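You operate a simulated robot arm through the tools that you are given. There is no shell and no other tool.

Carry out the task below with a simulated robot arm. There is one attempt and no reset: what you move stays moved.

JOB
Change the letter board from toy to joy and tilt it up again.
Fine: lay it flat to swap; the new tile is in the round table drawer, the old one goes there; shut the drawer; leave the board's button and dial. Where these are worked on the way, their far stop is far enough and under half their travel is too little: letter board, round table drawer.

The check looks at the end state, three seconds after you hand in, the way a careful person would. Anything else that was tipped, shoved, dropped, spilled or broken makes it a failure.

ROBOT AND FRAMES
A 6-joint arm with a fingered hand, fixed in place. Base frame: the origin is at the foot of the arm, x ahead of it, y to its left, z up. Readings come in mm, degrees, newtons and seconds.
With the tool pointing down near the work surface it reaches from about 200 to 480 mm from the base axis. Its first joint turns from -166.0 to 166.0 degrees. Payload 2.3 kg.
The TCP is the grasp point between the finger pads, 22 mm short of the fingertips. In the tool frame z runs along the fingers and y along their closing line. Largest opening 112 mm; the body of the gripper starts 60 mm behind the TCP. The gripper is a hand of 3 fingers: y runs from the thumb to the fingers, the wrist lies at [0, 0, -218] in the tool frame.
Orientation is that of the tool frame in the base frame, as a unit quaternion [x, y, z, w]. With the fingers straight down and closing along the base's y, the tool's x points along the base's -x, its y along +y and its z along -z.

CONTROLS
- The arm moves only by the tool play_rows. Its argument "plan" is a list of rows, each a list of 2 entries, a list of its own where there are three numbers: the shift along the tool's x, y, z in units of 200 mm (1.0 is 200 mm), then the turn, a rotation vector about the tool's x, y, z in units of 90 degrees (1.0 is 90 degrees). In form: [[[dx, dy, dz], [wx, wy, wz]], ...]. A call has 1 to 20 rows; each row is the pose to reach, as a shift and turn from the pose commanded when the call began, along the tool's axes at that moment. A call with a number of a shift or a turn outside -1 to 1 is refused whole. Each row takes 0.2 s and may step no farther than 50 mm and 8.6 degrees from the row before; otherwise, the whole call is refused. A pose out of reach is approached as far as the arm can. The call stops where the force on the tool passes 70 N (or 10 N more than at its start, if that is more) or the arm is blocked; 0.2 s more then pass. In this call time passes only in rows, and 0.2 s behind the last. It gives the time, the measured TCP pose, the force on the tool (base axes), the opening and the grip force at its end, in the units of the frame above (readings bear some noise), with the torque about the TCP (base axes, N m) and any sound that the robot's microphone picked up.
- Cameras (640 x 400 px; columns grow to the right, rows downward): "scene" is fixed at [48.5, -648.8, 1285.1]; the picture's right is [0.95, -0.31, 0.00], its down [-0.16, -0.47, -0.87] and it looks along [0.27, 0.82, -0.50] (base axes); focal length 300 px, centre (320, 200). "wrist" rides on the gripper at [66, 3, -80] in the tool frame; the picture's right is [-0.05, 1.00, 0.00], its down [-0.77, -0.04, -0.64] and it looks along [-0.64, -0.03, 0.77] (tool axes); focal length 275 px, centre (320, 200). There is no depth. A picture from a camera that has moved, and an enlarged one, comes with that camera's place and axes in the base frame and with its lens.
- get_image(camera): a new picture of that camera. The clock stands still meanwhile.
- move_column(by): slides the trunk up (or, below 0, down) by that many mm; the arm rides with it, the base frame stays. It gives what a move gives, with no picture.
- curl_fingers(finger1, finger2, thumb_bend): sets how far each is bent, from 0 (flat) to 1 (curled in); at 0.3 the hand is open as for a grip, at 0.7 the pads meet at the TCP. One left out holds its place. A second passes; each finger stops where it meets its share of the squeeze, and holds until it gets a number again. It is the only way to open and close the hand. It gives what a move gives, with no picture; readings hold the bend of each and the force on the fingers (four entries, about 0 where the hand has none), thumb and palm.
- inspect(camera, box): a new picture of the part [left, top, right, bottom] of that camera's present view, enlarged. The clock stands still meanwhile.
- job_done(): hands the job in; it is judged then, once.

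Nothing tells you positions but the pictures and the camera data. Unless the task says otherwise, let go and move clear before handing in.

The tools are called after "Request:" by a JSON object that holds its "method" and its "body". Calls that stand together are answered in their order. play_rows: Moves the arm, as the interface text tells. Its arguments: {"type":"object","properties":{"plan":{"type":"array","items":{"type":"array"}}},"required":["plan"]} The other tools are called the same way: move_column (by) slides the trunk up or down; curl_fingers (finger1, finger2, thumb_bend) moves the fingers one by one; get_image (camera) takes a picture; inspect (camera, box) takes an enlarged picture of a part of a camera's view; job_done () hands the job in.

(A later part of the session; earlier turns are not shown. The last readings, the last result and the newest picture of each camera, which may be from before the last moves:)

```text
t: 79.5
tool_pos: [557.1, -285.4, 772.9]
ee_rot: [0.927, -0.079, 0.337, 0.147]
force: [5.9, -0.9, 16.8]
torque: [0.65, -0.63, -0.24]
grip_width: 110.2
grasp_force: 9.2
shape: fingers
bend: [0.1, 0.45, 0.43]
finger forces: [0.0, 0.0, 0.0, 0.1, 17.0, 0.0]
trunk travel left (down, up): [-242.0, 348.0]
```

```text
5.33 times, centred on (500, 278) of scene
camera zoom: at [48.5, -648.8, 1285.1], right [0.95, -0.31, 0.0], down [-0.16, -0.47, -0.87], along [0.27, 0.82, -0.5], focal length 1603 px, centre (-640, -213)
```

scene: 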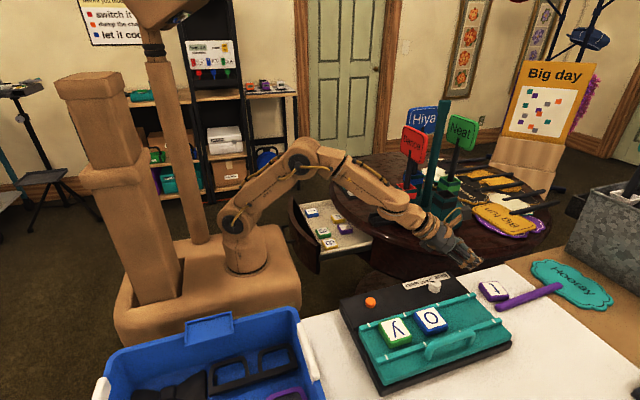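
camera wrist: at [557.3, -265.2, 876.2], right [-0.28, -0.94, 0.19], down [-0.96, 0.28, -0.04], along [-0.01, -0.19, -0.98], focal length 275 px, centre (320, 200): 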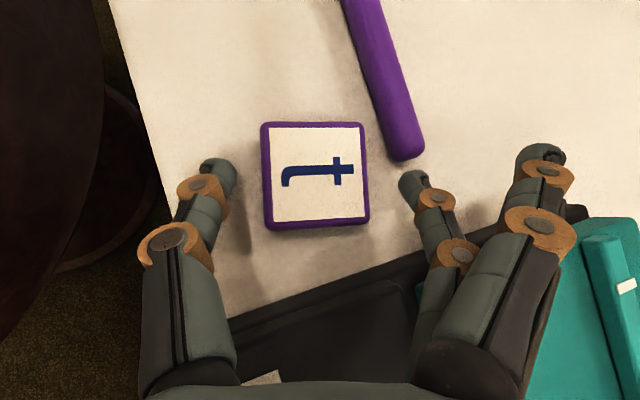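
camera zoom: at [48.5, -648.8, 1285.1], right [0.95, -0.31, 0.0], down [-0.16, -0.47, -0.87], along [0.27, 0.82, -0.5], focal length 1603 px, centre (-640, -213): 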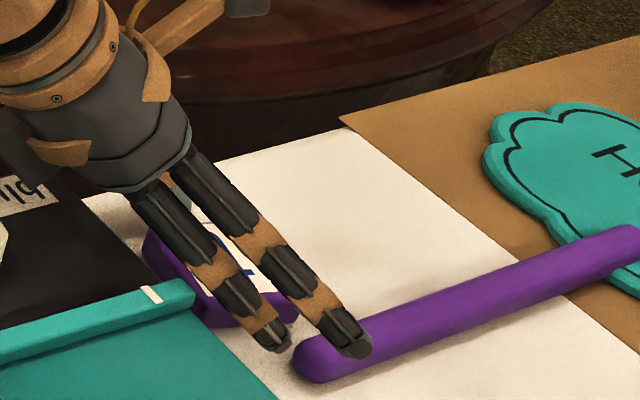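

The thumb tip touches the table (17 N) and finger 2 is near the stick's end, so I raise 3 mm, narrow the fingers, and then lower again.

Request:
{"method": "play_rows", "body": {"plan": [[[0.0097, 0.0033, -0.011], [0, 0, 0]]]}}

Request:
{"method": "curl_fingers", "body": {"finger2": 0.5, "thumb_bend": 0.48}}

Request:
{"method": "inspect", "body": {"camera": "wrist", "box": [190, 80, 450, 260]}}

```text
t: 79.9
tool_pos: [554.8, -284.8, 773.3]
ee_rot: [0.928, -0.079, 0.335, 0.146]
force: [0.9, -0.7, 10.7]
torque: [0.43, -0.32, -0.08]
grip_width: 110.5
grasp_force: 5.2
shape: fingers
bend: [0.1, 0.45, 0.43]
finger forces: [0.0, 0.1, 0.0, 0.0, 10.9, 0.0]
trunk travel left (down, up): [-242.0, 348.0]
```

```text
t: 80.9
tool_pos: [555.8, -285.7, 772.9]
ee_rot: [0.928, -0.078, 0.334, 0.146]
force: [-0.2, 3.4, 5.3]
torque: [0.26, -0.13, 0.09]
grip_width: 107.9
grasp_force: 2.9
shape: fingers
bend: [0.1, 0.5, 0.47]
finger forces: [0.0, 0.0, 0.1, 0.0, 5.9, 0.0]
trunk travel left (down, up): [-242.0, 348.0]
```

```text
2.22 times, centred on (320, 170) of wrist
camera zoom: at [557.3, -265.6, 876.0], right [-0.28, -0.94, 0.19], down [-0.96, 0.28, -0.04], along [-0.02, -0.19, -0.98], focal length 612 px, centre (320, 267)
```

zoom: 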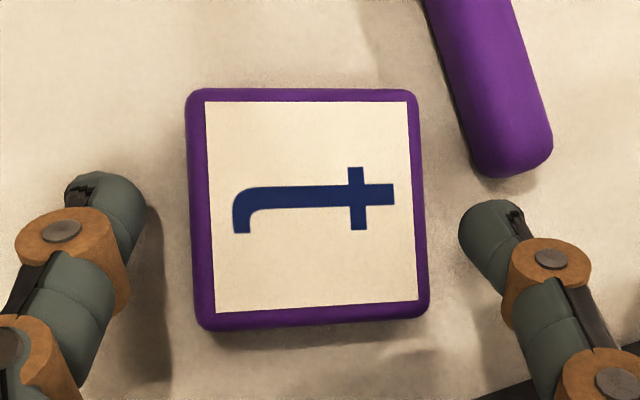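

The thumb and finger 2 straddle the tile nicely. I narrow a bit more, lower slightly, and then pinch.

Request:
{"method": "curl_fingers", "body": {"finger2": 0.54, "thumb_bend": 0.53}}

Request:
{"method": "play_rows", "body": {"plan": [[[-0.0097, -0.0033, 0.011], [0, 0, 0]]]}}

Request:
{"method": "inspect", "body": {"camera": "wrist", "box": [190, 80, 450, 260]}}

```text
t: 81.9
tool_pos: [557.5, -286.6, 771.5]
ee_rot: [0.928, -0.078, 0.334, 0.145]
force: [-0.5, -0.9, 0.7]
torque: [0.0, 0.0, -0.02]
grip_width: 97.8
grasp_force: 0.5
shape: fingers
bend: [0.1, 0.53, 0.53]
finger forces: [0.1, 0.5, 0.1, 0.0, 0.5, 0.0]
trunk travel left (down, up): [-242.0, 348.0]
```

```text
t: 82.3
tool_pos: [556.7, -284.7, 771.0]
ee_rot: [0.927, -0.078, 0.336, 0.146]
force: [1.4, 0.2, 7.8]
torque: [0.17, -0.22, -0.03]
grip_width: 97.2
grasp_force: 4.3
shape: fingers
bend: [0.1, 0.53, 0.53]
finger forces: [0.0, 0.7, 0.0, 0.0, 7.3, 0.0]
trunk travel left (down, up): [-242.0, 348.0]
```

```text
2.22 times, centred on (320, 170) of wrist
camera zoom: at [557.8, -265.5, 874.1], right [-0.28, -0.94, 0.19], down [-0.96, 0.28, -0.04], along [-0.01, -0.19, -0.98], focal length 612 px, centre (320, 267)
```

zoom: 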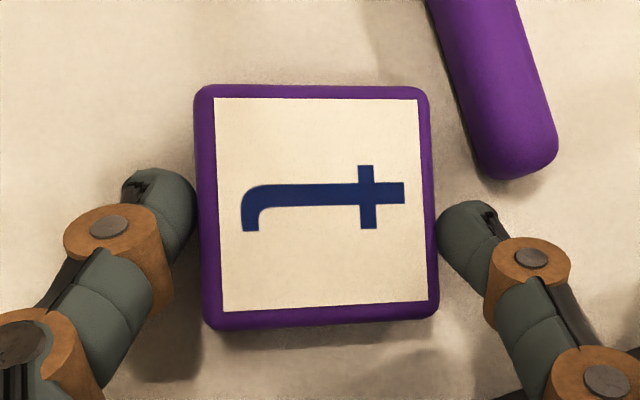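

Both pads are at the tile sides. Now I squeeze.

Request:
{"method": "curl_fingers", "body": {"finger2": 0.66, "thumb_bend": 0.64}}

Request:
{"method": "inspect", "body": {"camera": "wrist", "box": [190, 80, 450, 260]}}

```text
t: 83.3
tool_pos: [556.9, -285.6, 768.9]
ee_rot: [0.928, -0.079, 0.335, 0.145]
force: [1.0, 1.4, 5.6]
torque: [0.15, -0.14, 0.06]
grip_width: 94.0
grasp_force: 10.0
shape: fingers
bend: [0.1, 0.54, 0.59]
finger forces: [0.0, 7.8, 0.1, 0.0, 12.2, 0.1]
trunk travel left (down, up): [-242.0, 348.0]
```

```text
2.22 times, centred on (320, 170) of wrist
camera zoom: at [557.8, -265.4, 873.0], right [-0.28, -0.94, 0.19], down [-0.96, 0.28, -0.04], along [-0.02, -0.19, -0.98], focal length 612 px, centre (320, 267)
```

zoom: 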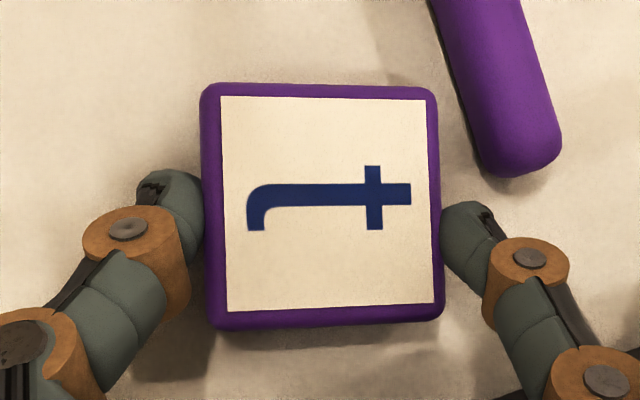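

The tile is squeezed well near its centre line. I lift 10 mm gently and check that it hangs stably.

Request:
{"method": "play_rows", "body": {"plan": [[[0.0097, 0.0033, -0.011], [0, 0, 0]], [[0.0193, 0.0065, -0.022], [0, 0, 0]], [[0.0322, 0.0109, -0.0367], [0, 0, 0]]]}}

Request:
{"method": "inspect", "body": {"camera": "wrist", "box": [190, 80, 450, 260]}}

Request:
{"method": "inspect", "body": {"camera": "scene", "box": [440, 240, 560, 315]}}

```text
t: 84.1
tool_pos: [557.3, -285.8, 777.5]
ee_rot: [0.928, -0.079, 0.334, 0.145]
force: [-0.2, -0.5, -1.1]
torque: [-0.02, -0.01, -0.01]
grip_width: 94.4
grasp_force: 8.1
shape: fingers
bend: [0.1, 0.54, 0.59]
finger forces: [0.0, 8.2, 0.0, 0.1, 8.3, 0.0]
trunk travel left (down, up): [-242.0, 348.0]
```

```text
2.22 times, centred on (320, 170) of wrist
camera zoom: at [558.3, -266.4, 882.6], right [-0.28, -0.94, 0.19], down [-0.96, 0.28, -0.04], along [-0.02, -0.19, -0.98], focal length 612 px, centre (320, 267)
```

zoom: 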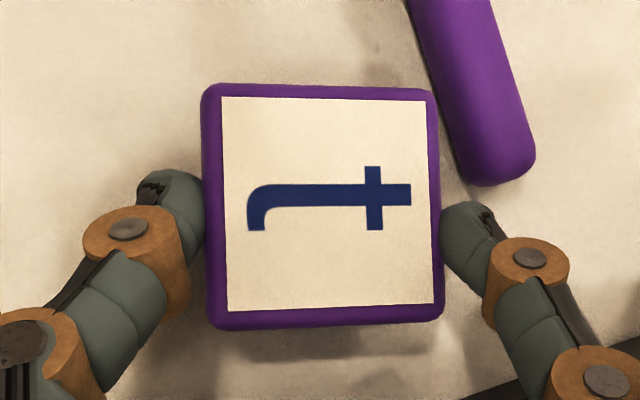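

```text
5.33 times, centred on (500, 278) of scene
camera zoom: at [48.5, -648.8, 1285.1], right [0.95, -0.31, 0.0], down [-0.16, -0.47, -0.87], along [0.27, 0.82, -0.5], focal length 1603 px, centre (-640, -213)
```

zoom: 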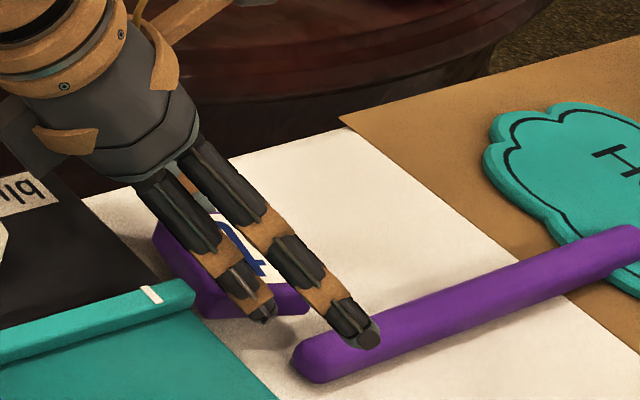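

The tile hangs flat and steady with this thumb–finger 2 grip. I carry it slowly up and inward.

Request:
{"method": "play_rows", "body": {"plan": [[[0.0322, 0.0109, -0.0367], [0, 0, 0]], [[0.0644, 0.0217, -0.0735], [0, 0, 0]], [[0.0674, 0.0101, -0.1335], [0, 0, 0]], [[0.0704, -0.0015, -0.1935], [0, 0, 0]], [[0.0734, -0.0131, -0.2535], [0, 0, 0]], [[0.0764, -0.0247, -0.3135], [0, 0, 0]], [[0.0794, -0.0363, -0.3735], [0, 0, 0]], [[0.0823, -0.0476, -0.433], [0, 0, 0]]]}}

Request:
{"method": "get_image", "body": {"camera": "wrist"}}

```text
t: 85.9
tool_pos: [520.6, -249.1, 851.9]
ee_rot: [0.928, -0.078, 0.333, 0.146]
force: [-0.6, -0.5, -0.4]
torque: [-0.01, -0.01, -0.03]
grip_width: 94.2
grasp_force: 8.1
shape: fingers
bend: [0.1, 0.54, 0.59]
finger forces: [0.0, 8.1, 0.0, 0.1, 8.1, 0.0]
trunk travel left (down, up): [-242.0, 348.0]
```

```text
taken
camera wrist: at [521.6, -230.0, 954.9], right [-0.28, -0.94, 0.19], down [-0.96, 0.28, -0.04], along [-0.02, -0.19, -0.98], focal length 275 px, centre (320, 200)
```

wrist: 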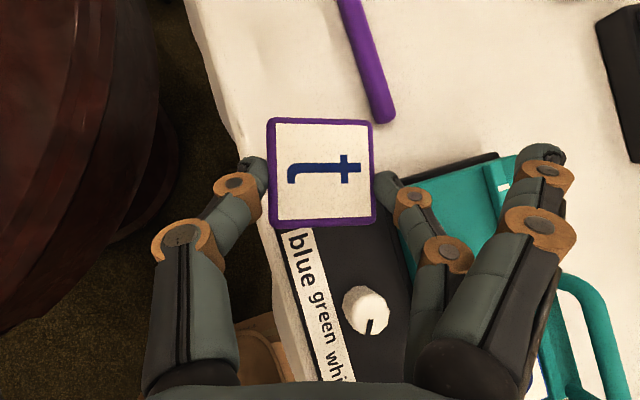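

Still held firmly. Now I swing slowly to the left, rotating the hand with it.

Request:
{"method": "play_rows", "body": {"plan": [[[-0.0145, -0.036, -0.0234], [0.0072, 0.0024, -0.0082]], [[-0.0436, -0.1081, -0.0702], [0.0215, 0.0072, -0.0245]], [[-0.0727, -0.1802, -0.117], [0.0358, 0.012, -0.0408]], [[-0.1017, -0.2522, -0.1638], [0.0501, 0.0169, -0.0571]], [[-0.1308, -0.3243, -0.2106], [0.0644, 0.0217, -0.0734]], [[-0.1598, -0.3963, -0.2574], [0.0788, 0.0265, -0.0898]], [[-0.1889, -0.4684, -0.3042], [0.0931, 0.0313, -0.1061]], [[-0.218, -0.5405, -0.351], [0.1074, 0.0361, -0.1224]], [[-0.247, -0.6125, -0.3978], [0.1217, 0.041, -0.1387]], [[-0.2761, -0.6846, -0.4446], [0.136, 0.0458, -0.155]], [[-0.2906, -0.7206, -0.468], [0.1432, 0.0482, -0.1632]]]}}

Request:
{"method": "inspect", "body": {"camera": "wrist", "box": [200, 80, 440, 260]}}

```text
t: 88.3
tool_pos: [455.5, -79.7, 850.8]
ee_rot: [0.928, 0.084, 0.354, 0.085]
force: [-0.6, -0.6, -0.6]
torque: [0.0, 0.02, -0.03]
grip_width: 93.9
grasp_force: 8.3
shape: fingers
bend: [0.1, 0.54, 0.59]
finger forces: [0.0, 7.9, 0.0, 0.1, 8.1, 0.0]
trunk travel left (down, up): [-242.0, 348.0]
```

```text
2.22 times, centred on (320, 170) of wrist
camera zoom: at [449.7, -61.1, 954.3], right [0.06, -0.98, 0.19], down [-1.0, -0.07, -0.04], along [0.05, -0.18, -0.98], focal length 612 px, centre (320, 267)
```

zoom: 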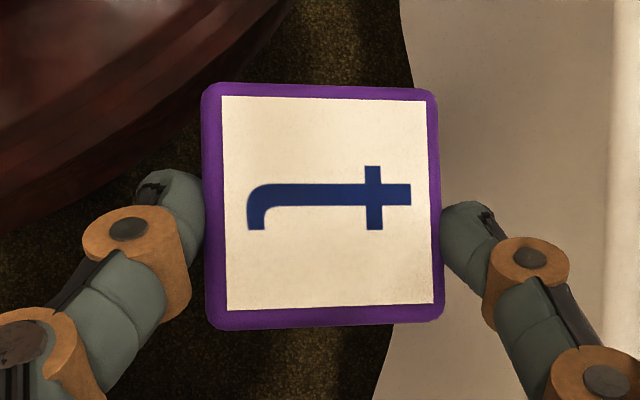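

Holding well. I continue the swing.

Request:
{"method": "play_rows", "body": {"plan": [[[-0.0014, -0.0452, -0.0146], [0.0071, 0.0024, -0.0082]], [[-0.0042, -0.1355, -0.0437], [0.0214, 0.0072, -0.0246]], [[-0.007, -0.2258, -0.0729], [0.0357, 0.0121, -0.0409]], [[-0.0098, -0.3161, -0.102], [0.05, 0.0169, -0.0573]], [[-0.0126, -0.4064, -0.1311], [0.0643, 0.0217, -0.0737]], [[-0.0154, -0.4967, -0.1603], [0.0785, 0.0266, -0.09]], [[-0.0182, -0.587, -0.1894], [0.0928, 0.0314, -0.1064]], [[-0.021, -0.6773, -0.2186], [0.1071, 0.0362, -0.1228]], [[-0.0238, -0.7676, -0.2477], [0.1214, 0.0411, -0.1391]], [[-0.0266, -0.8579, -0.2768], [0.1357, 0.0459, -0.1555]], [[-0.028, -0.903, -0.2914], [0.1428, 0.0483, -0.1637]]]}}

Request:
{"method": "inspect", "body": {"camera": "wrist", "box": [200, 80, 440, 260]}}

```text
t: 90.7
tool_pos: [394.3, 100.2, 851.7]
ee_rot: [0.899, 0.243, 0.364, 0.023]
force: [-1.0, 0.2, 0.1]
torque: [0.01, -0.03, -0.02]
grip_width: 94.1
grasp_force: 8.2
shape: fingers
bend: [0.1, 0.54, 0.59]
finger forces: [0.0, 7.7, 0.1, 0.0, 7.8, 0.0]
trunk travel left (down, up): [-242.0, 348.0]
```

```text
2.22 times, centred on (320, 170) of wrist
camera zoom: at [382.5, 115.8, 954.9], right [0.39, -0.9, 0.19], down [-0.91, -0.41, -0.04], along [0.11, -0.16, -0.98], focal length 612 px, centre (320, 267)
```

zoom: 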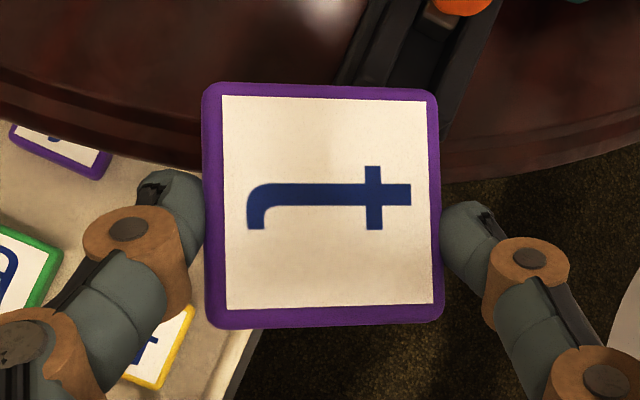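

I continue to the spot above the free area in the drawer.

Request:
{"method": "play_rows", "body": {"plan": [[[0.0126, -0.0456, -0.0025], [0.0066, 0.0022, -0.0076]], [[0.0377, -0.1367, -0.0076], [0.0198, 0.0067, -0.0227]], [[0.0628, -0.2278, -0.0127], [0.0331, 0.0112, -0.0378]], [[0.0879, -0.3189, -0.0178], [0.0463, 0.0157, -0.0529]], [[0.113, -0.41, -0.0229], [0.0595, 0.0202, -0.068]], [[0.1381, -0.5011, -0.0279], [0.0727, 0.0247, -0.0831]], [[0.1632, -0.5922, -0.033], [0.0859, 0.0292, -0.0982]], [[0.1883, -0.6833, -0.0381], [0.0992, 0.0337, -0.1133]], [[0.2134, -0.7744, -0.0432], [0.1124, 0.0382, -0.1284]], [[0.2385, -0.8655, -0.0483], [0.1256, 0.0427, -0.1435]], [[0.251, -0.911, -0.0508], [0.1322, 0.0449, -0.151]]]}}

Request:
{"method": "get_image", "body": {"camera": "wrist"}}

Request:
{"method": "get_image", "body": {"camera": "scene"}}

```text
t: 93.1
tool_pos: [341.2, 281.2, 851.4]
ee_rot: [0.848, 0.386, 0.363, -0.036]
force: [-0.3, -0.8, -0.2]
torque: [-0.01, -0.01, 0.01]
grip_width: 94.1
grasp_force: 8.0
shape: fingers
bend: [0.1, 0.54, 0.59]
finger forces: [0.0, 7.8, 0.1, 0.1, 7.7, 0.0]
trunk travel left (down, up): [-242.0, 348.0]
```

```text
taken
camera wrist: at [324.5, 292.5, 954.7], right [0.66, -0.73, 0.19], down [-0.74, -0.68, -0.04], along [0.15, -0.11, -0.98], focal length 275 px, centre (320, 200)
```

wrist: 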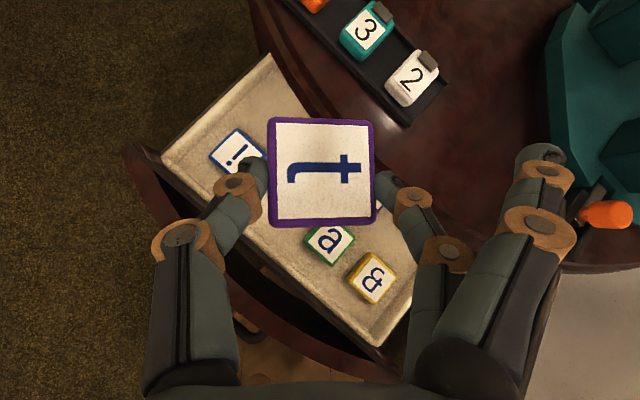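

```text
taken
```

scene: 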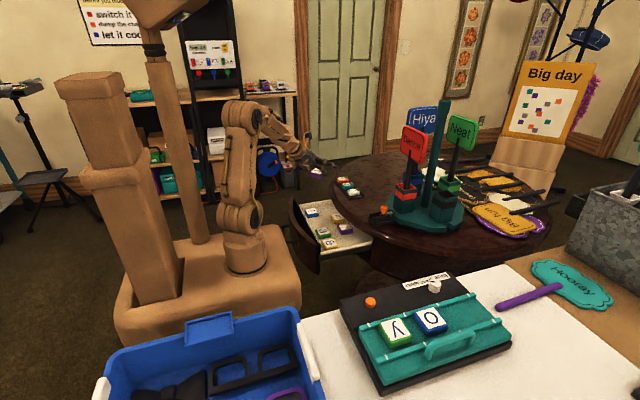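

Tile "t" is above the free area between "a" and "i". I shift 13 mm outward for clearance, tuck finger 1, then lower using the trunk.

Request:
{"method": "play_rows", "body": {"plan": [[[0.0285, 0.0443, 0.038], [0, 0, 0]]]}}

Request:
{"method": "curl_fingers", "body": {"finger1": 0.3}}

Request:
{"method": "move_column", "body": {"by": -150}}

Request:
{"method": "get_image", "body": {"camera": "wrist"}}

Request:
{"method": "inspect", "body": {"camera": "scene", "box": [270, 160, 430, 280]}}

```text
t: 93.5
tool_pos: [354.4, 282.3, 851.8]
ee_rot: [0.848, 0.385, 0.362, -0.036]
force: [1.0, -0.3, -0.2]
torque: [0.01, -0.01, -0.02]
grip_width: 94.2
grasp_force: 7.6
shape: fingers
bend: [0.1, 0.54, 0.59]
finger forces: [0.1, 7.8, 0.0, 0.0, 7.8, 0.0]
trunk travel left (down, up): [-242.0, 348.0]
```

```text
t: 94.5
tool_pos: [354.9, 280.4, 852.1]
ee_rot: [0.848, 0.386, 0.362, -0.037]
force: [0.0, -0.6, 0.3]
torque: [0.01, 0.03, -0.01]
grip_width: 76.9
grasp_force: 7.8
shape: fingers
bend: [0.3, 0.54, 0.59]
finger forces: [0.0, 7.9, 0.0, 0.0, 7.8, 0.0]
trunk travel left (down, up): [-242.0, 348.0]
```

```text
t: 96.2
tool_pos: [351.9, 283.4, 704.8]
ee_rot: [0.845, 0.388, 0.367, -0.036]
force: [-7.1, 17.1, 33.6]
torque: [-1.95, -2.27, 0.85]
grip_width: 90.9
grasp_force: 25.8
shape: fingers
bend: [0.18, 0.54, 0.59]
finger forces: [36.2, 7.8, 0.1, 0.0, 7.8, 0.1]
trunk travel left (down, up): [-92.0, 498.0]
```

```text
taken
camera wrist: at [334.1, 294.6, 808.4], right [0.66, -0.72, 0.19], down [-0.73, -0.68, -0.04], along [0.16, -0.11, -0.98], focal length 275 px, centre (320, 200)
```

wrist: 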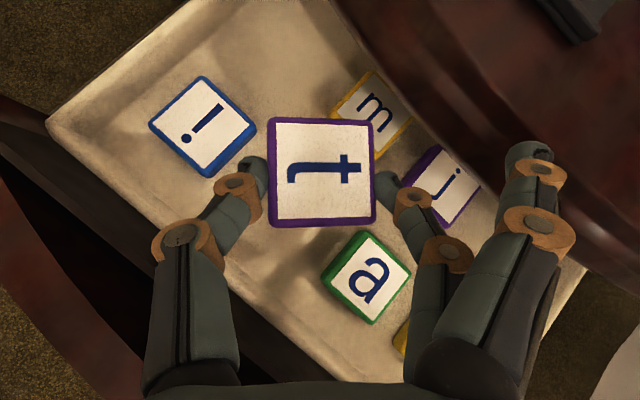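

```text
3.33 times, centred on (350, 220) of scene
camera zoom: at [48.5, -648.8, 1285.1], right [0.95, -0.31, 0.0], down [-0.16, -0.47, -0.87], along [0.27, 0.82, -0.5], focal length 1002 px, centre (220, 133)
```

zoom: 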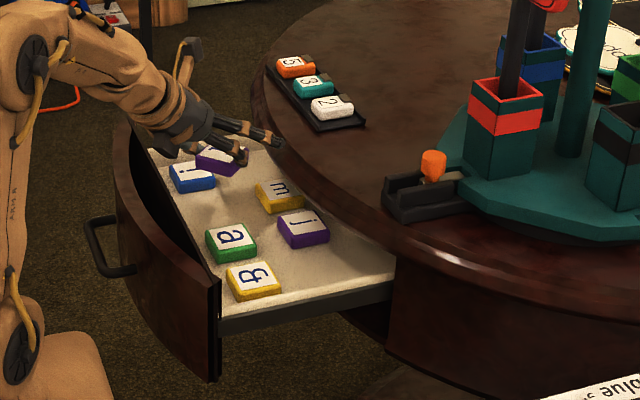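

Finger 1 touched the tabletop's edge (36 N). I raise 15 mm and tuck finger 1 in above the tile.

Request:
{"method": "move_column", "body": {"by": 15}}

Request:
{"method": "curl_fingers", "body": {"finger1": 0.57}}

Request:
{"method": "inspect", "body": {"camera": "wrist", "box": [120, 50, 560, 325]}}

Request:
{"method": "inspect", "body": {"camera": "scene", "box": [270, 160, 430, 280]}}

```text
t: 96.9
tool_pos: [354.7, 282.0, 715.5]
ee_rot: [0.849, 0.385, 0.36, -0.036]
force: [0.2, -0.5, 0.3]
torque: [-0.01, -0.02, -0.03]
grip_width: 78.1
grasp_force: 8.3
shape: fingers
bend: [0.28, 0.54, 0.59]
finger forces: [0.5, 7.8, 0.0, 0.0, 7.8, 0.0]
trunk travel left (down, up): [-107.0, 483.0]
```

```text
t: 97.9
tool_pos: [354.0, 281.1, 717.2]
ee_rot: [0.848, 0.386, 0.362, -0.036]
force: [-0.1, 0.3, -0.9]
torque: [0.01, -0.03, -0.03]
grip_width: 40.2
grasp_force: 7.9
shape: fingers
bend: [0.56, 0.54, 0.59]
finger forces: [0.0, 7.7, 0.0, 0.0, 7.9, 0.0]
trunk travel left (down, up): [-107.0, 483.0]
```

```text
1.45 times, centred on (340, 188) of wrist
camera zoom: at [337.9, 292.7, 819.9], right [0.66, -0.73, 0.19], down [-0.74, -0.68, -0.04], along [0.15, -0.11, -0.98], focal length 400 px, centre (291, 218)
```

zoom: 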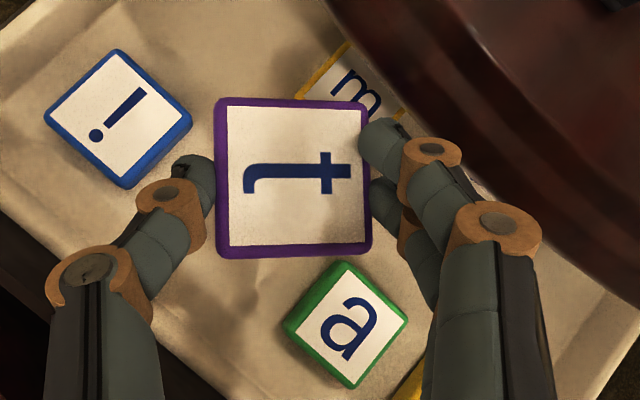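

```text
3.33 times, centred on (350, 220) of scene
camera zoom: at [48.5, -648.8, 1285.1], right [0.95, -0.31, 0.0], down [-0.16, -0.47, -0.87], along [0.27, 0.82, -0.5], focal length 1002 px, centre (220, 133)
```

zoom: 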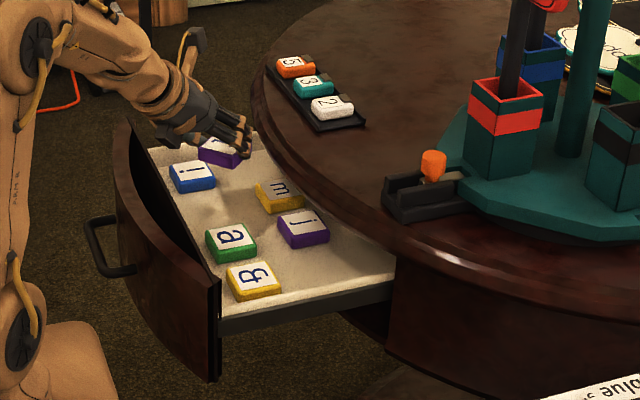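

Everything is clear around the landing spot. I lower by 45 mm and check again.

Request:
{"method": "move_column", "body": {"by": -45}}

Request:
{"method": "inspect", "body": {"camera": "wrist", "box": [120, 50, 560, 325]}}

Request:
{"method": "inspect", "body": {"camera": "scene", "box": [290, 180, 390, 255]}}

```text
t: 98.8
tool_pos: [353.9, 281.5, 670.0]
ee_rot: [0.848, 0.386, 0.362, -0.037]
force: [0.2, -0.1, -0.7]
torque: [0.01, 0.02, 0.01]
grip_width: 40.0
grasp_force: 7.8
shape: fingers
bend: [0.56, 0.54, 0.59]
finger forces: [0.0, 7.9, 0.1, 0.0, 7.9, 0.0]
trunk travel left (down, up): [-62.0, 528.0]
```

```text
1.45 times, centred on (340, 188) of wrist
camera zoom: at [337.9, 292.7, 774.9], right [0.66, -0.73, 0.19], down [-0.74, -0.68, -0.04], along [0.15, -0.11, -0.98], focal length 400 px, centre (291, 218)
```

zoom: 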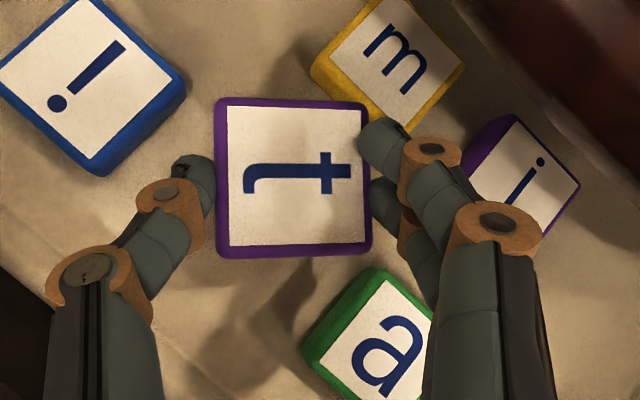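

```text
5.33 times, centred on (340, 218) of scene
camera zoom: at [48.5, -648.8, 1285.1], right [0.95, -0.31, 0.0], down [-0.16, -0.47, -0.87], along [0.27, 0.82, -0.5], focal length 1603 px, centre (213, 107)
```

zoom: 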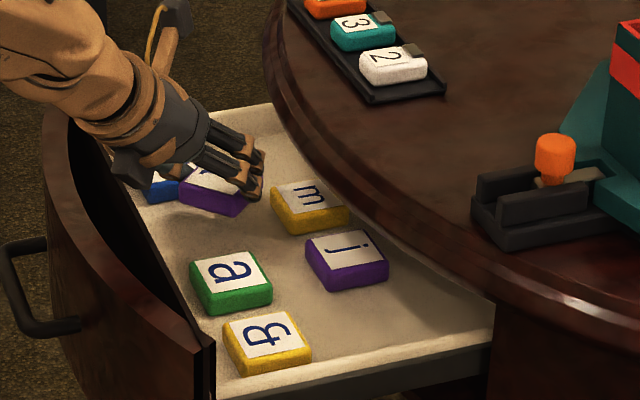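

About 23 mm remain. I lower 19 mm with the trunk and check force.

Request:
{"method": "move_column", "body": {"by": -19}}

Request:
{"method": "inspect", "body": {"camera": "wrist", "box": [120, 50, 560, 325]}}

```text
t: 99.4
tool_pos: [354.4, 280.2, 652.4]
ee_rot: [0.848, 0.385, 0.362, -0.036]
force: [0.1, -0.2, -1.0]
torque: [-0.01, -0.01, -0.02]
grip_width: 39.8
grasp_force: 7.8
shape: fingers
bend: [0.56, 0.54, 0.59]
finger forces: [0.1, 7.7, 0.0, 0.1, 7.8, 0.1]
trunk travel left (down, up): [-43.0, 547.0]
```

```text
1.45 times, centred on (340, 188) of wrist
camera zoom: at [337.9, 292.6, 755.9], right [0.66, -0.73, 0.19], down [-0.74, -0.68, -0.04], along [0.15, -0.11, -0.98], focal length 400 px, centre (291, 218)
```

zoom: 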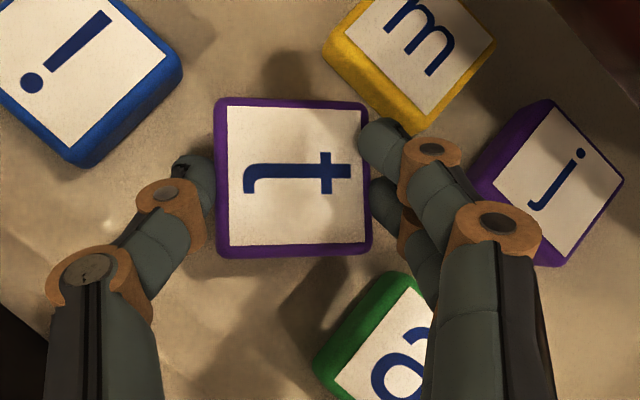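

Very close to the floor. I lower 3 mm at a time until contact.

Request:
{"method": "move_column", "body": {"by": -3}}

Request:
{"method": "move_column", "body": {"by": -2}}

```text
t: 99.9
tool_pos: [354.0, 280.1, 648.8]
ee_rot: [0.848, 0.386, 0.362, -0.036]
force: [0.1, -0.6, 0.3]
torque: [0.01, 0.01, 0.02]
grip_width: 39.9
grasp_force: 7.7
shape: fingers
bend: [0.56, 0.54, 0.59]
finger forces: [0.0, 7.8, 0.0, 0.1, 7.8, 0.1]
trunk travel left (down, up): [-40.0, 550.0]
```

```text
t: 100.5
tool_pos: [354.7, 281.6, 646.9]
ee_rot: [0.848, 0.385, 0.363, -0.036]
force: [0.4, 0.3, 0.8]
torque: [0.01, -0.03, -0.02]
grip_width: 40.1
grasp_force: 7.7
shape: fingers
bend: [0.56, 0.54, 0.59]
finger forces: [0.0, 7.9, 0.1, 0.0, 7.7, 0.0]
trunk travel left (down, up): [-38.0, 552.0]
```

Request:
{"method": "move_column", "body": {"by": -2}}

Request:
{"method": "move_column", "body": {"by": -2}}

Request:
{"method": "inspect", "body": {"camera": "scene", "box": [290, 180, 390, 255]}}

```text
t: 101.0
tool_pos: [354.2, 281.0, 646.5]
ee_rot: [0.848, 0.386, 0.363, -0.036]
force: [0.3, -0.3, -0.5]
torque: [0.0, 0.0, -0.01]
grip_width: 40.0
grasp_force: 7.6
shape: fingers
bend: [0.56, 0.54, 0.59]
finger forces: [0.0, 7.8, 0.0, 0.1, 7.7, 0.1]
trunk travel left (down, up): [-36.0, 554.0]
```

```text
t: 101.5
tool_pos: [353.3, 281.2, 644.1]
ee_rot: [0.848, 0.385, 0.362, -0.037]
force: [0.4, 0.6, 0.1]
torque: [-0.03, -0.02, -0.02]
grip_width: 40.0
grasp_force: 8.0
shape: fingers
bend: [0.56, 0.54, 0.59]
finger forces: [0.0, 7.8, 0.0, 0.0, 7.8, 0.0]
trunk travel left (down, up): [-34.0, 556.0]
```

```text
5.33 times, centred on (340, 218) of scene
camera zoom: at [48.5, -648.8, 1285.1], right [0.95, -0.31, 0.0], down [-0.16, -0.47, -0.87], along [0.27, 0.82, -0.5], focal length 1603 px, centre (213, 107)
```

zoom: 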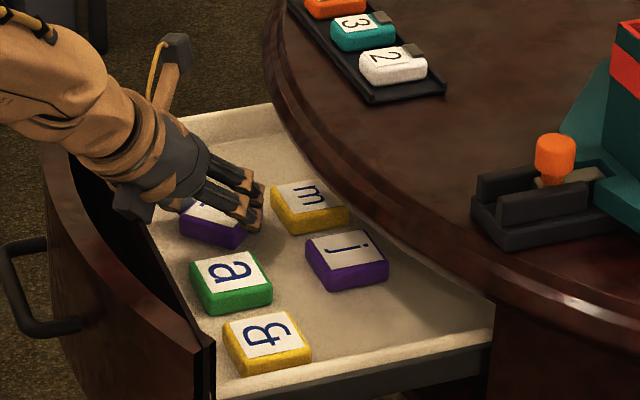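

Still no contact; a few more small steps.

Request:
{"method": "move_column", "body": {"by": -3}}

Request:
{"method": "move_column", "body": {"by": -2}}

Request:
{"method": "move_column", "body": {"by": -2}}

```text
t: 102.0
tool_pos: [354.3, 280.8, 641.0]
ee_rot: [0.848, 0.385, 0.363, -0.037]
force: [0.7, 0.3, 2.2]
torque: [-0.05, 0.21, 0.0]
grip_width: 39.7
grasp_force: 8.9
shape: fingers
bend: [0.56, 0.54, 0.59]
finger forces: [0.0, 7.8, 0.0, 0.0, 7.7, 2.3]
trunk travel left (down, up): [-31.0, 559.0]
```

```text
t: 102.5
tool_pos: [354.9, 281.0, 638.8]
ee_rot: [0.847, 0.385, 0.364, -0.038]
force: [0.4, 0.4, 10.7]
torque: [-0.06, 0.67, -0.05]
grip_width: 40.1
grasp_force: 12.4
shape: fingers
bend: [0.56, 0.54, 0.59]
finger forces: [0.0, 8.1, 0.1, 0.1, 9.3, 7.6]
trunk travel left (down, up): [-29.0, 561.0]
```

```text
t: 103.0
tool_pos: [352.3, 281.7, 639.5]
ee_rot: [0.847, 0.386, 0.365, -0.038]
force: [1.0, 3.5, 29.4]
torque: [0.17, 1.37, -0.02]
grip_width: 39.9
grasp_force: 21.2
shape: fingers
bend: [0.56, 0.54, 0.6]
finger forces: [0.0, 7.9, 0.0, 0.0, 19.7, 14.4]
trunk travel left (down, up): [-27.0, 563.0]
```

The thumb reached the floor and the palm side touches the drawer's front edge, so I raise 3 mm and release the tile.

Request:
{"method": "move_column", "body": {"by": 3}}

Request:
{"method": "curl_fingers", "body": {"finger2": 0.48, "thumb_bend": 0.53}}

Request:
{"method": "inspect", "body": {"camera": "wrist", "box": [120, 50, 560, 325]}}

```text
t: 103.6
tool_pos: [353.0, 280.1, 639.5]
ee_rot: [0.847, 0.386, 0.363, -0.037]
force: [-1.1, 4.0, 14.3]
torque: [0.11, 0.61, -0.05]
grip_width: 40.0
grasp_force: 13.7
shape: fingers
bend: [0.56, 0.55, 0.6]
finger forces: [0.0, 7.9, 0.0, 0.0, 13.4, 5.9]
trunk travel left (down, up): [-30.0, 560.0]
```

```text
t: 104.6
tool_pos: [354.8, 281.6, 640.1]
ee_rot: [0.848, 0.385, 0.363, -0.037]
force: [-1.1, -0.7, 10.6]
torque: [0.07, 0.46, -0.01]
grip_width: 40.4
grasp_force: 5.8
shape: fingers
bend: [0.56, 0.48, 0.54]
finger forces: [0.0, 0.0, 0.0, 0.0, 7.8, 4.4]
trunk travel left (down, up): [-30.0, 560.0]
```

```text
1.45 times, centred on (340, 188) of wrist
camera zoom: at [337.3, 292.1, 743.4], right [0.66, -0.73, 0.19], down [-0.74, -0.68, -0.04], along [0.15, -0.11, -0.98], focal length 400 px, centre (291, 218)
```

zoom: 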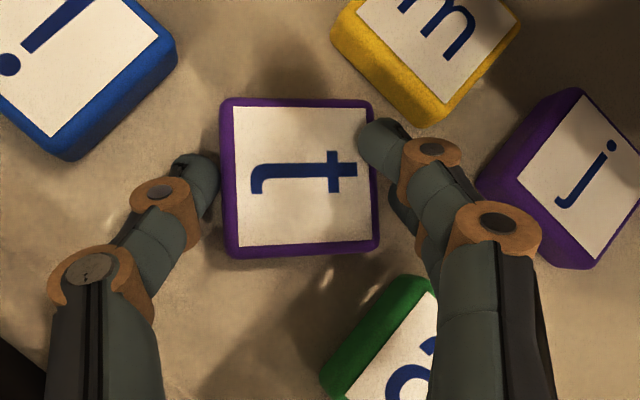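

"t" rests in the drawer. I open the thumb slightly more and lift straight up.

Request:
{"method": "curl_fingers", "body": {"finger2": 0.45, "thumb_bend": 0.5}}

Request:
{"method": "move_column", "body": {"by": 60}}

Request:
{"method": "get_image", "body": {"camera": "wrist"}}

Request:
{"method": "inspect", "body": {"camera": "scene", "box": [280, 170, 400, 260]}}

```text
t: 105.6
tool_pos: [353.2, 281.0, 640.8]
ee_rot: [0.847, 0.385, 0.363, -0.037]
force: [0.2, -1.2, 11.1]
torque: [0.08, 0.31, -0.06]
grip_width: 41.3
grasp_force: 6.1
shape: fingers
bend: [0.56, 0.45, 0.53]
finger forces: [0.1, 0.0, 0.1, 0.0, 9.2, 2.8]
trunk travel left (down, up): [-30.0, 560.0]
```

```text
t: 106.6
tool_pos: [354.1, 281.4, 699.1]
ee_rot: [0.848, 0.385, 0.362, -0.036]
force: [-0.5, 0.1, 1.4]
torque: [0.0, -0.02, 0.03]
grip_width: 46.7
grasp_force: 0.1
shape: fingers
bend: [0.56, 0.45, 0.5]
finger forces: [0.0, 0.0, 0.0, 0.1, 0.0, 0.0]
trunk travel left (down, up): [-90.0, 500.0]
```

```text
taken
camera wrist: at [337.9, 292.7, 802.9], right [0.66, -0.73, 0.19], down [-0.74, -0.68, -0.04], along [0.15, -0.11, -0.98], focal length 275 px, centre (320, 200)
```

wrist: 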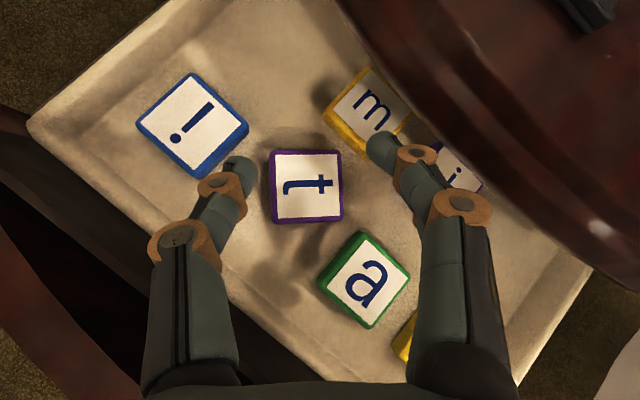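

```text
4.44 times, centred on (340, 215) of scene
camera zoom: at [48.5, -648.8, 1285.1], right [0.95, -0.31, 0.0], down [-0.16, -0.47, -0.87], along [0.27, 0.82, -0.5], focal length 1336 px, centre (231, 133)
```

zoom: 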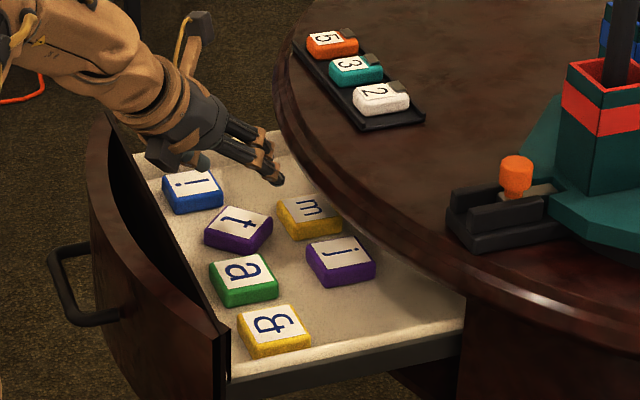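

"t" is now in the drawer. Next is "j", which is partly below the tabletop edge; I'll pinch it in this same hand posture, and drag it inward to a free spot for the proper grasp. I rotate the hand to point along the drawer.

Request:
{"method": "play_rows", "body": {"plan": [[[0.003, 0.05, -0.06], [-0.0512, -0.0175, 0.0586]], [[0.006, 0.1, -0.1], [-0.1025, -0.0349, 0.1172]], [[0.009, 0.15, -0.14], [-0.1537, -0.0524, 0.1759]], [[0.012, 0.2, -0.17], [-0.2049, -0.0698, 0.2345]], [[0.015, 0.25, -0.19], [-0.2562, -0.0873, 0.2931]], [[0.018, 0.301, -0.2085], [-0.3074, -0.1047, 0.3517]]]}}

Request:
{"method": "get_image", "body": {"camera": "wrist"}}

```text
t: 108.0
tool_pos: [373.1, 225.9, 744.5]
ee_rot: [0.93, 0.046, 0.351, 0.099]
force: [0.5, 0.4, -0.8]
torque: [-0.02, 0.04, -0.01]
grip_width: 46.6
grasp_force: 0.0
shape: fingers
bend: [0.56, 0.45, 0.5]
finger forces: [0.1, 0.0, 0.1, 0.0, 0.1, 0.1]
trunk travel left (down, up): [-90.0, 500.0]
```

```text
taken
camera wrist: at [368.8, 245.8, 848.9], right [-0.02, -0.98, 0.19], down [-1.0, 0.01, -0.04], along [0.03, -0.19, -0.98], focal length 275 px, centre (320, 200)
```

wrist: 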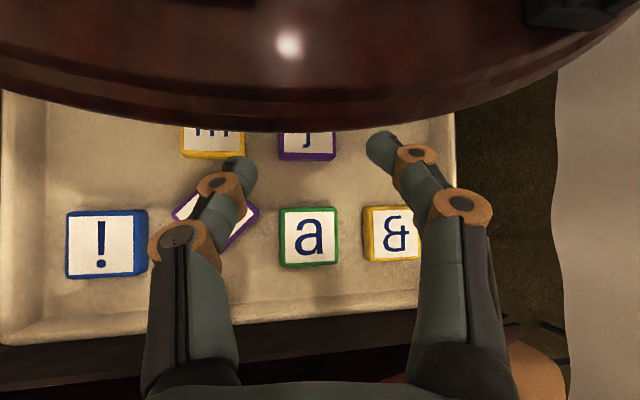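

"j" lies mostly under the tabletop edge. I level the hand's roll for a simple side pinch (ψ≈48°), then lower the trunk by 80 mm to a pre-pinch position.

Request:
{"method": "play_rows", "body": {"plan": [[[0.017, 0.048, -0.044], [0.0458, 0.0368, 0.0525]], [[0.0345, 0.097, -0.0876], [0.0915, 0.0735, 0.105]]]}}

Request:
{"method": "curl_fingers", "body": {"finger1": 0.56, "finger2": 0.47, "thumb_bend": 0.48}}

Request:
{"method": "move_column", "body": {"by": -80}}

Request:
{"method": "get_image", "body": {"camera": "wrist"}}

Request:
{"method": "inspect", "body": {"camera": "scene", "box": [280, 170, 440, 290]}}

```text
t: 108.6
tool_pos: [366.8, 211.8, 766.6]
ee_rot: [0.914, 0.001, 0.406, -0.001]
force: [-0.3, -0.1, 0.5]
torque: [0.0, 0.05, -0.01]
grip_width: 46.6
grasp_force: 0.1
shape: fingers
bend: [0.56, 0.45, 0.5]
finger forces: [0.1, 0.0, 0.1, 0.0, 0.0, 0.1]
trunk travel left (down, up): [-90.0, 500.0]
```

```text
t: 109.6
tool_pos: [365.7, 212.9, 767.6]
ee_rot: [0.914, 0.001, 0.407, 0.0]
force: [-0.2, -1.1, 0.8]
torque: [-0.01, 0.0, -0.03]
grip_width: 49.5
grasp_force: 0.0
shape: fingers
bend: [0.56, 0.47, 0.48]
finger forces: [0.0, 0.1, 0.1, 0.0, 0.1, 0.1]
trunk travel left (down, up): [-90.0, 500.0]
```

```text
t: 110.7
tool_pos: [365.1, 212.7, 687.0]
ee_rot: [0.914, 0.001, 0.405, 0.0]
force: [0.3, 0.2, -0.5]
torque: [-0.01, 0.02, 0.02]
grip_width: 49.6
grasp_force: 0.2
shape: fingers
bend: [0.56, 0.47, 0.48]
finger forces: [0.0, 0.0, 0.0, 0.1, 0.0, 0.0]
trunk travel left (down, up): [-10.0, 580.0]
```

```text
taken
camera wrist: at [350.4, 208.3, 791.5], right [-0.03, -1.0, -0.03], down [-0.99, 0.03, -0.15], along [0.15, 0.03, -0.99], focal length 275 px, centre (320, 200)
```

wrist: 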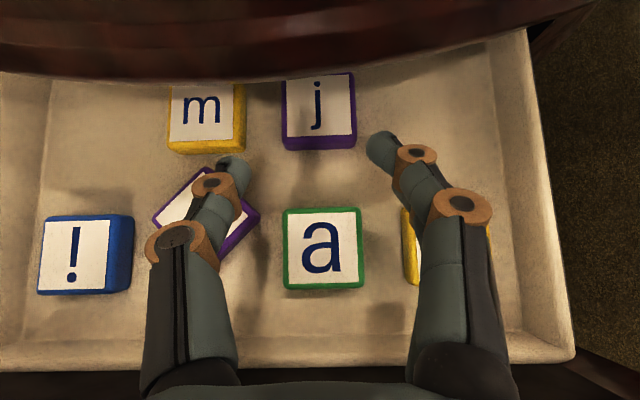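

```text
3.33 times, centred on (360, 230) of scene
camera zoom: at [48.5, -648.8, 1285.1], right [0.95, -0.31, 0.0], down [-0.16, -0.47, -0.87], along [0.27, 0.82, -0.5], focal length 1002 px, centre (187, 100)
```

zoom: 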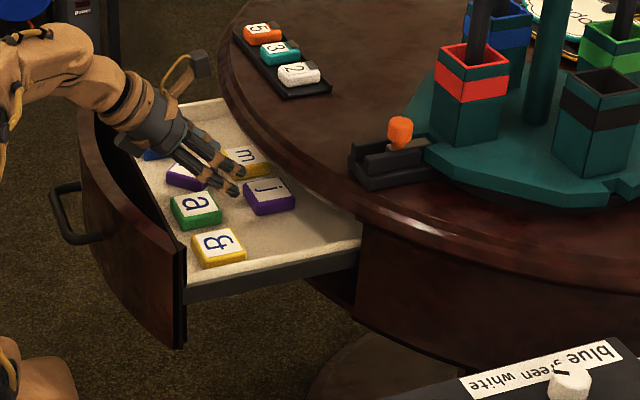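

Good view: "j" at (437, 213). I advance along the tool axis with thumb and finger 2 on either side of its inner half.

Request:
{"method": "play_rows", "body": {"plan": [[[0.001, 0.005, 0.07], [0, 0, 0]], [[0.002, 0.01, 0.14], [0, 0, 0]], [[0.003, 0.01, 0.2], [0, 0, 0]]]}}

Request:
{"method": "get_image", "body": {"camera": "wrist"}}

Request:
{"method": "inspect", "body": {"camera": "scene", "box": [300, 180, 400, 255]}}

```text
t: 111.5
tool_pos: [396.3, 208.9, 661.5]
ee_rot: [0.914, 0.0, 0.405, 0.001]
force: [0.1, -0.1, -0.2]
torque: [0.0, -0.04, 0.03]
grip_width: 49.4
grasp_force: 0.1
shape: fingers
bend: [0.56, 0.47, 0.48]
finger forces: [0.0, 0.1, 0.0, 0.0, 0.1, 0.0]
trunk travel left (down, up): [-10.0, 580.0]
```

```text
taken
camera wrist: at [380.4, 206.3, 765.1], right [-0.03, -1.0, -0.03], down [-0.99, 0.03, -0.15], along [0.15, 0.03, -0.99], focal length 275 px, centre (320, 200)
```

wrist: 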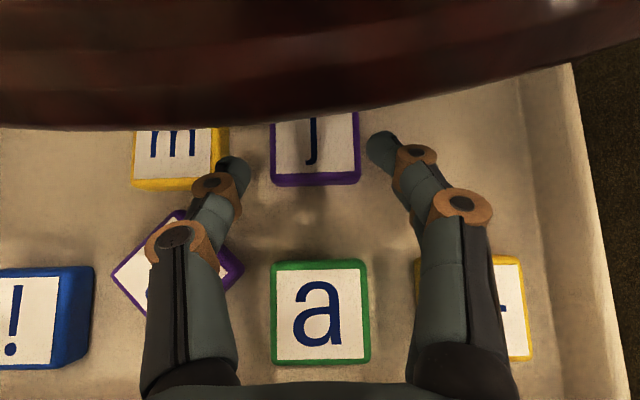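

```text
5.33 times, centred on (350, 218) of scene
camera zoom: at [48.5, -648.8, 1285.1], right [0.95, -0.31, 0.0], down [-0.16, -0.47, -0.87], along [0.27, 0.82, -0.5], focal length 1603 px, centre (160, 107)
```

zoom: 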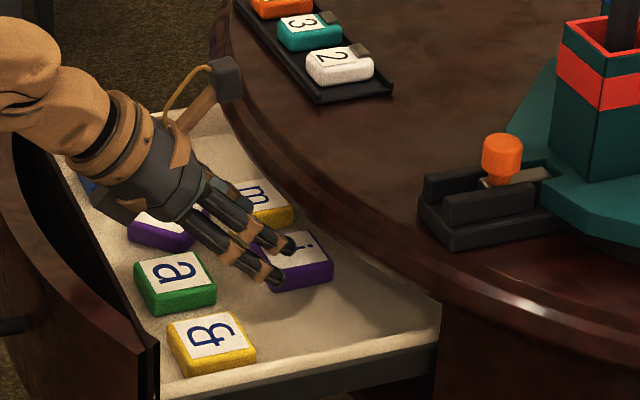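

The thumb lines up with the gap between "m" and "j". I do the last ~20 mm carefully.

Request:
{"method": "play_rows", "body": {"plan": [[[0, 0, 0.035], [0, 0, 0]], [[0, 0, 0.07], [0, 0, 0]]]}}

Request:
{"method": "play_rows", "body": {"plan": [[[0, 0, 0.02], [0, 0, 0]], [[0, 0, 0.035], [0, 0, 0]]]}}

Request:
{"method": "inspect", "body": {"camera": "wrist", "box": [120, 80, 480, 305]}}

```text
t: 112.1
tool_pos: [406.5, 209.7, 651.4]
ee_rot: [0.914, 0.002, 0.406, 0.0]
force: [-0.5, -0.3, -0.1]
torque: [0.02, -0.02, 0.0]
grip_width: 49.4
grasp_force: 0.0
shape: fingers
bend: [0.56, 0.47, 0.48]
finger forces: [0.1, 0.1, 0.0, 0.0, 0.0, 0.0]
trunk travel left (down, up): [-10.0, 580.0]
```

```text
t: 112.7
tool_pos: [411.3, 209.4, 648.3]
ee_rot: [0.914, 0.002, 0.406, -0.001]
force: [-0.8, 0.5, -0.5]
torque: [-0.02, 0.0, -0.01]
grip_width: 49.8
grasp_force: 0.0
shape: fingers
bend: [0.56, 0.47, 0.48]
finger forces: [0.1, 0.0, 0.1, 0.0, 0.0, 0.0]
trunk travel left (down, up): [-10.0, 580.0]
```

```text
1.78 times, centred on (300, 192) of wrist
camera zoom: at [396.2, 206.6, 751.4], right [-0.03, -1.0, -0.03], down [-0.99, 0.03, -0.15], along [0.15, 0.03, -0.99], focal length 489 px, centre (356, 213)
```

zoom: 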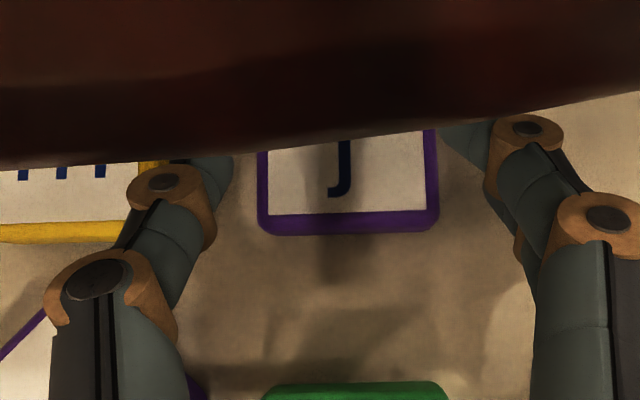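

Thumb and fingers straddle "j". I lower 3 mm more and pinch with thumb and finger 2.

Request:
{"method": "play_rows", "body": {"plan": [[[-0.0111, 0, 0.01], [0, 0, 0]]]}}

Request:
{"method": "curl_fingers", "body": {"finger2": 0.62, "thumb_bend": 0.62}}

Request:
{"method": "inspect", "body": {"camera": "wrist", "box": [120, 80, 480, 305]}}

Request:
{"method": "inspect", "body": {"camera": "scene", "box": [300, 180, 400, 255]}}

```text
t: 113.1
tool_pos: [413.0, 210.3, 643.6]
ee_rot: [0.914, 0.002, 0.406, 0.0]
force: [0.4, -0.6, -0.6]
torque: [0.0, -0.01, -0.02]
grip_width: 49.6
grasp_force: 0.1
shape: fingers
bend: [0.56, 0.47, 0.48]
finger forces: [0.0, 0.1, 0.0, 0.1, 0.0, 0.0]
trunk travel left (down, up): [-10.0, 580.0]
```

```text
t: 114.1
tool_pos: [411.6, 209.4, 644.0]
ee_rot: [0.914, 0.001, 0.406, 0.0]
force: [0.2, 0.7, -0.2]
torque: [0.02, 0.01, 0.02]
grip_width: 38.9
grasp_force: 5.4
shape: fingers
bend: [0.56, 0.53, 0.58]
finger forces: [0.0, 5.5, 0.0, 0.0, 5.2, 0.1]
trunk travel left (down, up): [-10.0, 580.0]
```

```text
1.78 times, centred on (300, 192) of wrist
camera zoom: at [396.0, 206.6, 748.1], right [-0.03, -1.0, -0.03], down [-0.99, 0.03, -0.15], along [0.15, 0.03, -0.99], focal length 489 px, centre (356, 213)
```

zoom: 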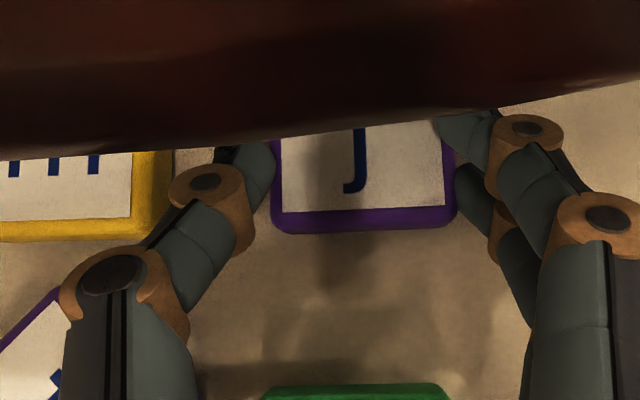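

```text
5.33 times, centred on (350, 218) of scene
camera zoom: at [48.5, -648.8, 1285.1], right [0.95, -0.31, 0.0], down [-0.16, -0.47, -0.87], along [0.27, 0.82, -0.5], focal length 1603 px, centre (160, 107)
```

zoom: 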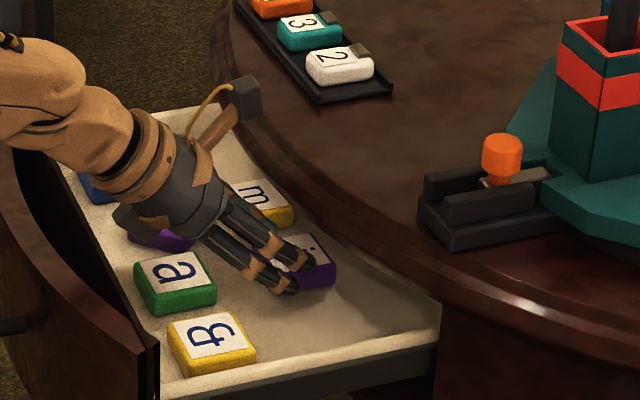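

"j" is pinched (5 N). I drag it slowly inward along the drawer floor.

Request:
{"method": "play_rows", "body": {"plan": [[[-0.0221, 0.008, -0.0245], [0, 0, 0]], [[-0.0442, 0.016, -0.049], [0, 0, 0]], [[-0.0663, 0.024, -0.0734], [0, 0, 0]], [[-0.0884, 0.032, -0.0979], [0, 0, 0]], [[-0.1105, 0.04, -0.1224], [0, 0, 0]]]}}

Request:
{"method": "get_image", "body": {"camera": "wrist"}}

Request:
{"method": "inspect", "body": {"camera": "scene", "box": [300, 180, 400, 255]}}

```text
t: 115.3
tool_pos: [377.9, 202.7, 643.5]
ee_rot: [0.914, 0.001, 0.406, 0.001]
force: [0.3, -0.1, 0.9]
torque: [0.02, -0.02, 0.0]
grip_width: 38.7
grasp_force: 5.5
shape: fingers
bend: [0.56, 0.54, 0.59]
finger forces: [0.1, 5.5, 0.0, 0.0, 5.0, 0.0]
trunk travel left (down, up): [-10.0, 580.0]
```

```text
taken
camera wrist: at [363.3, 198.1, 748.3], right [-0.03, -1.0, -0.03], down [-0.99, 0.03, -0.15], along [0.15, 0.03, -0.99], focal length 275 px, centre (320, 200)
```

wrist: 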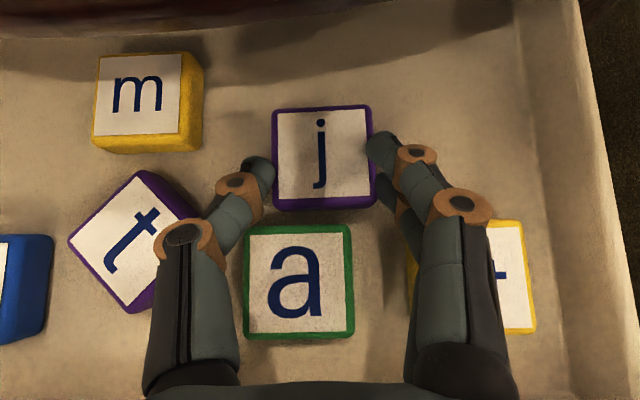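

```text
5.33 times, centred on (350, 218) of scene
camera zoom: at [48.5, -648.8, 1285.1], right [0.95, -0.31, 0.0], down [-0.16, -0.47, -0.87], along [0.27, 0.82, -0.5], focal length 1603 px, centre (160, 107)
```

zoom: 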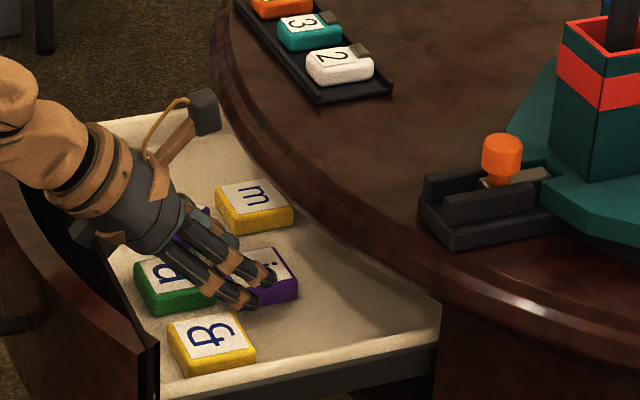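

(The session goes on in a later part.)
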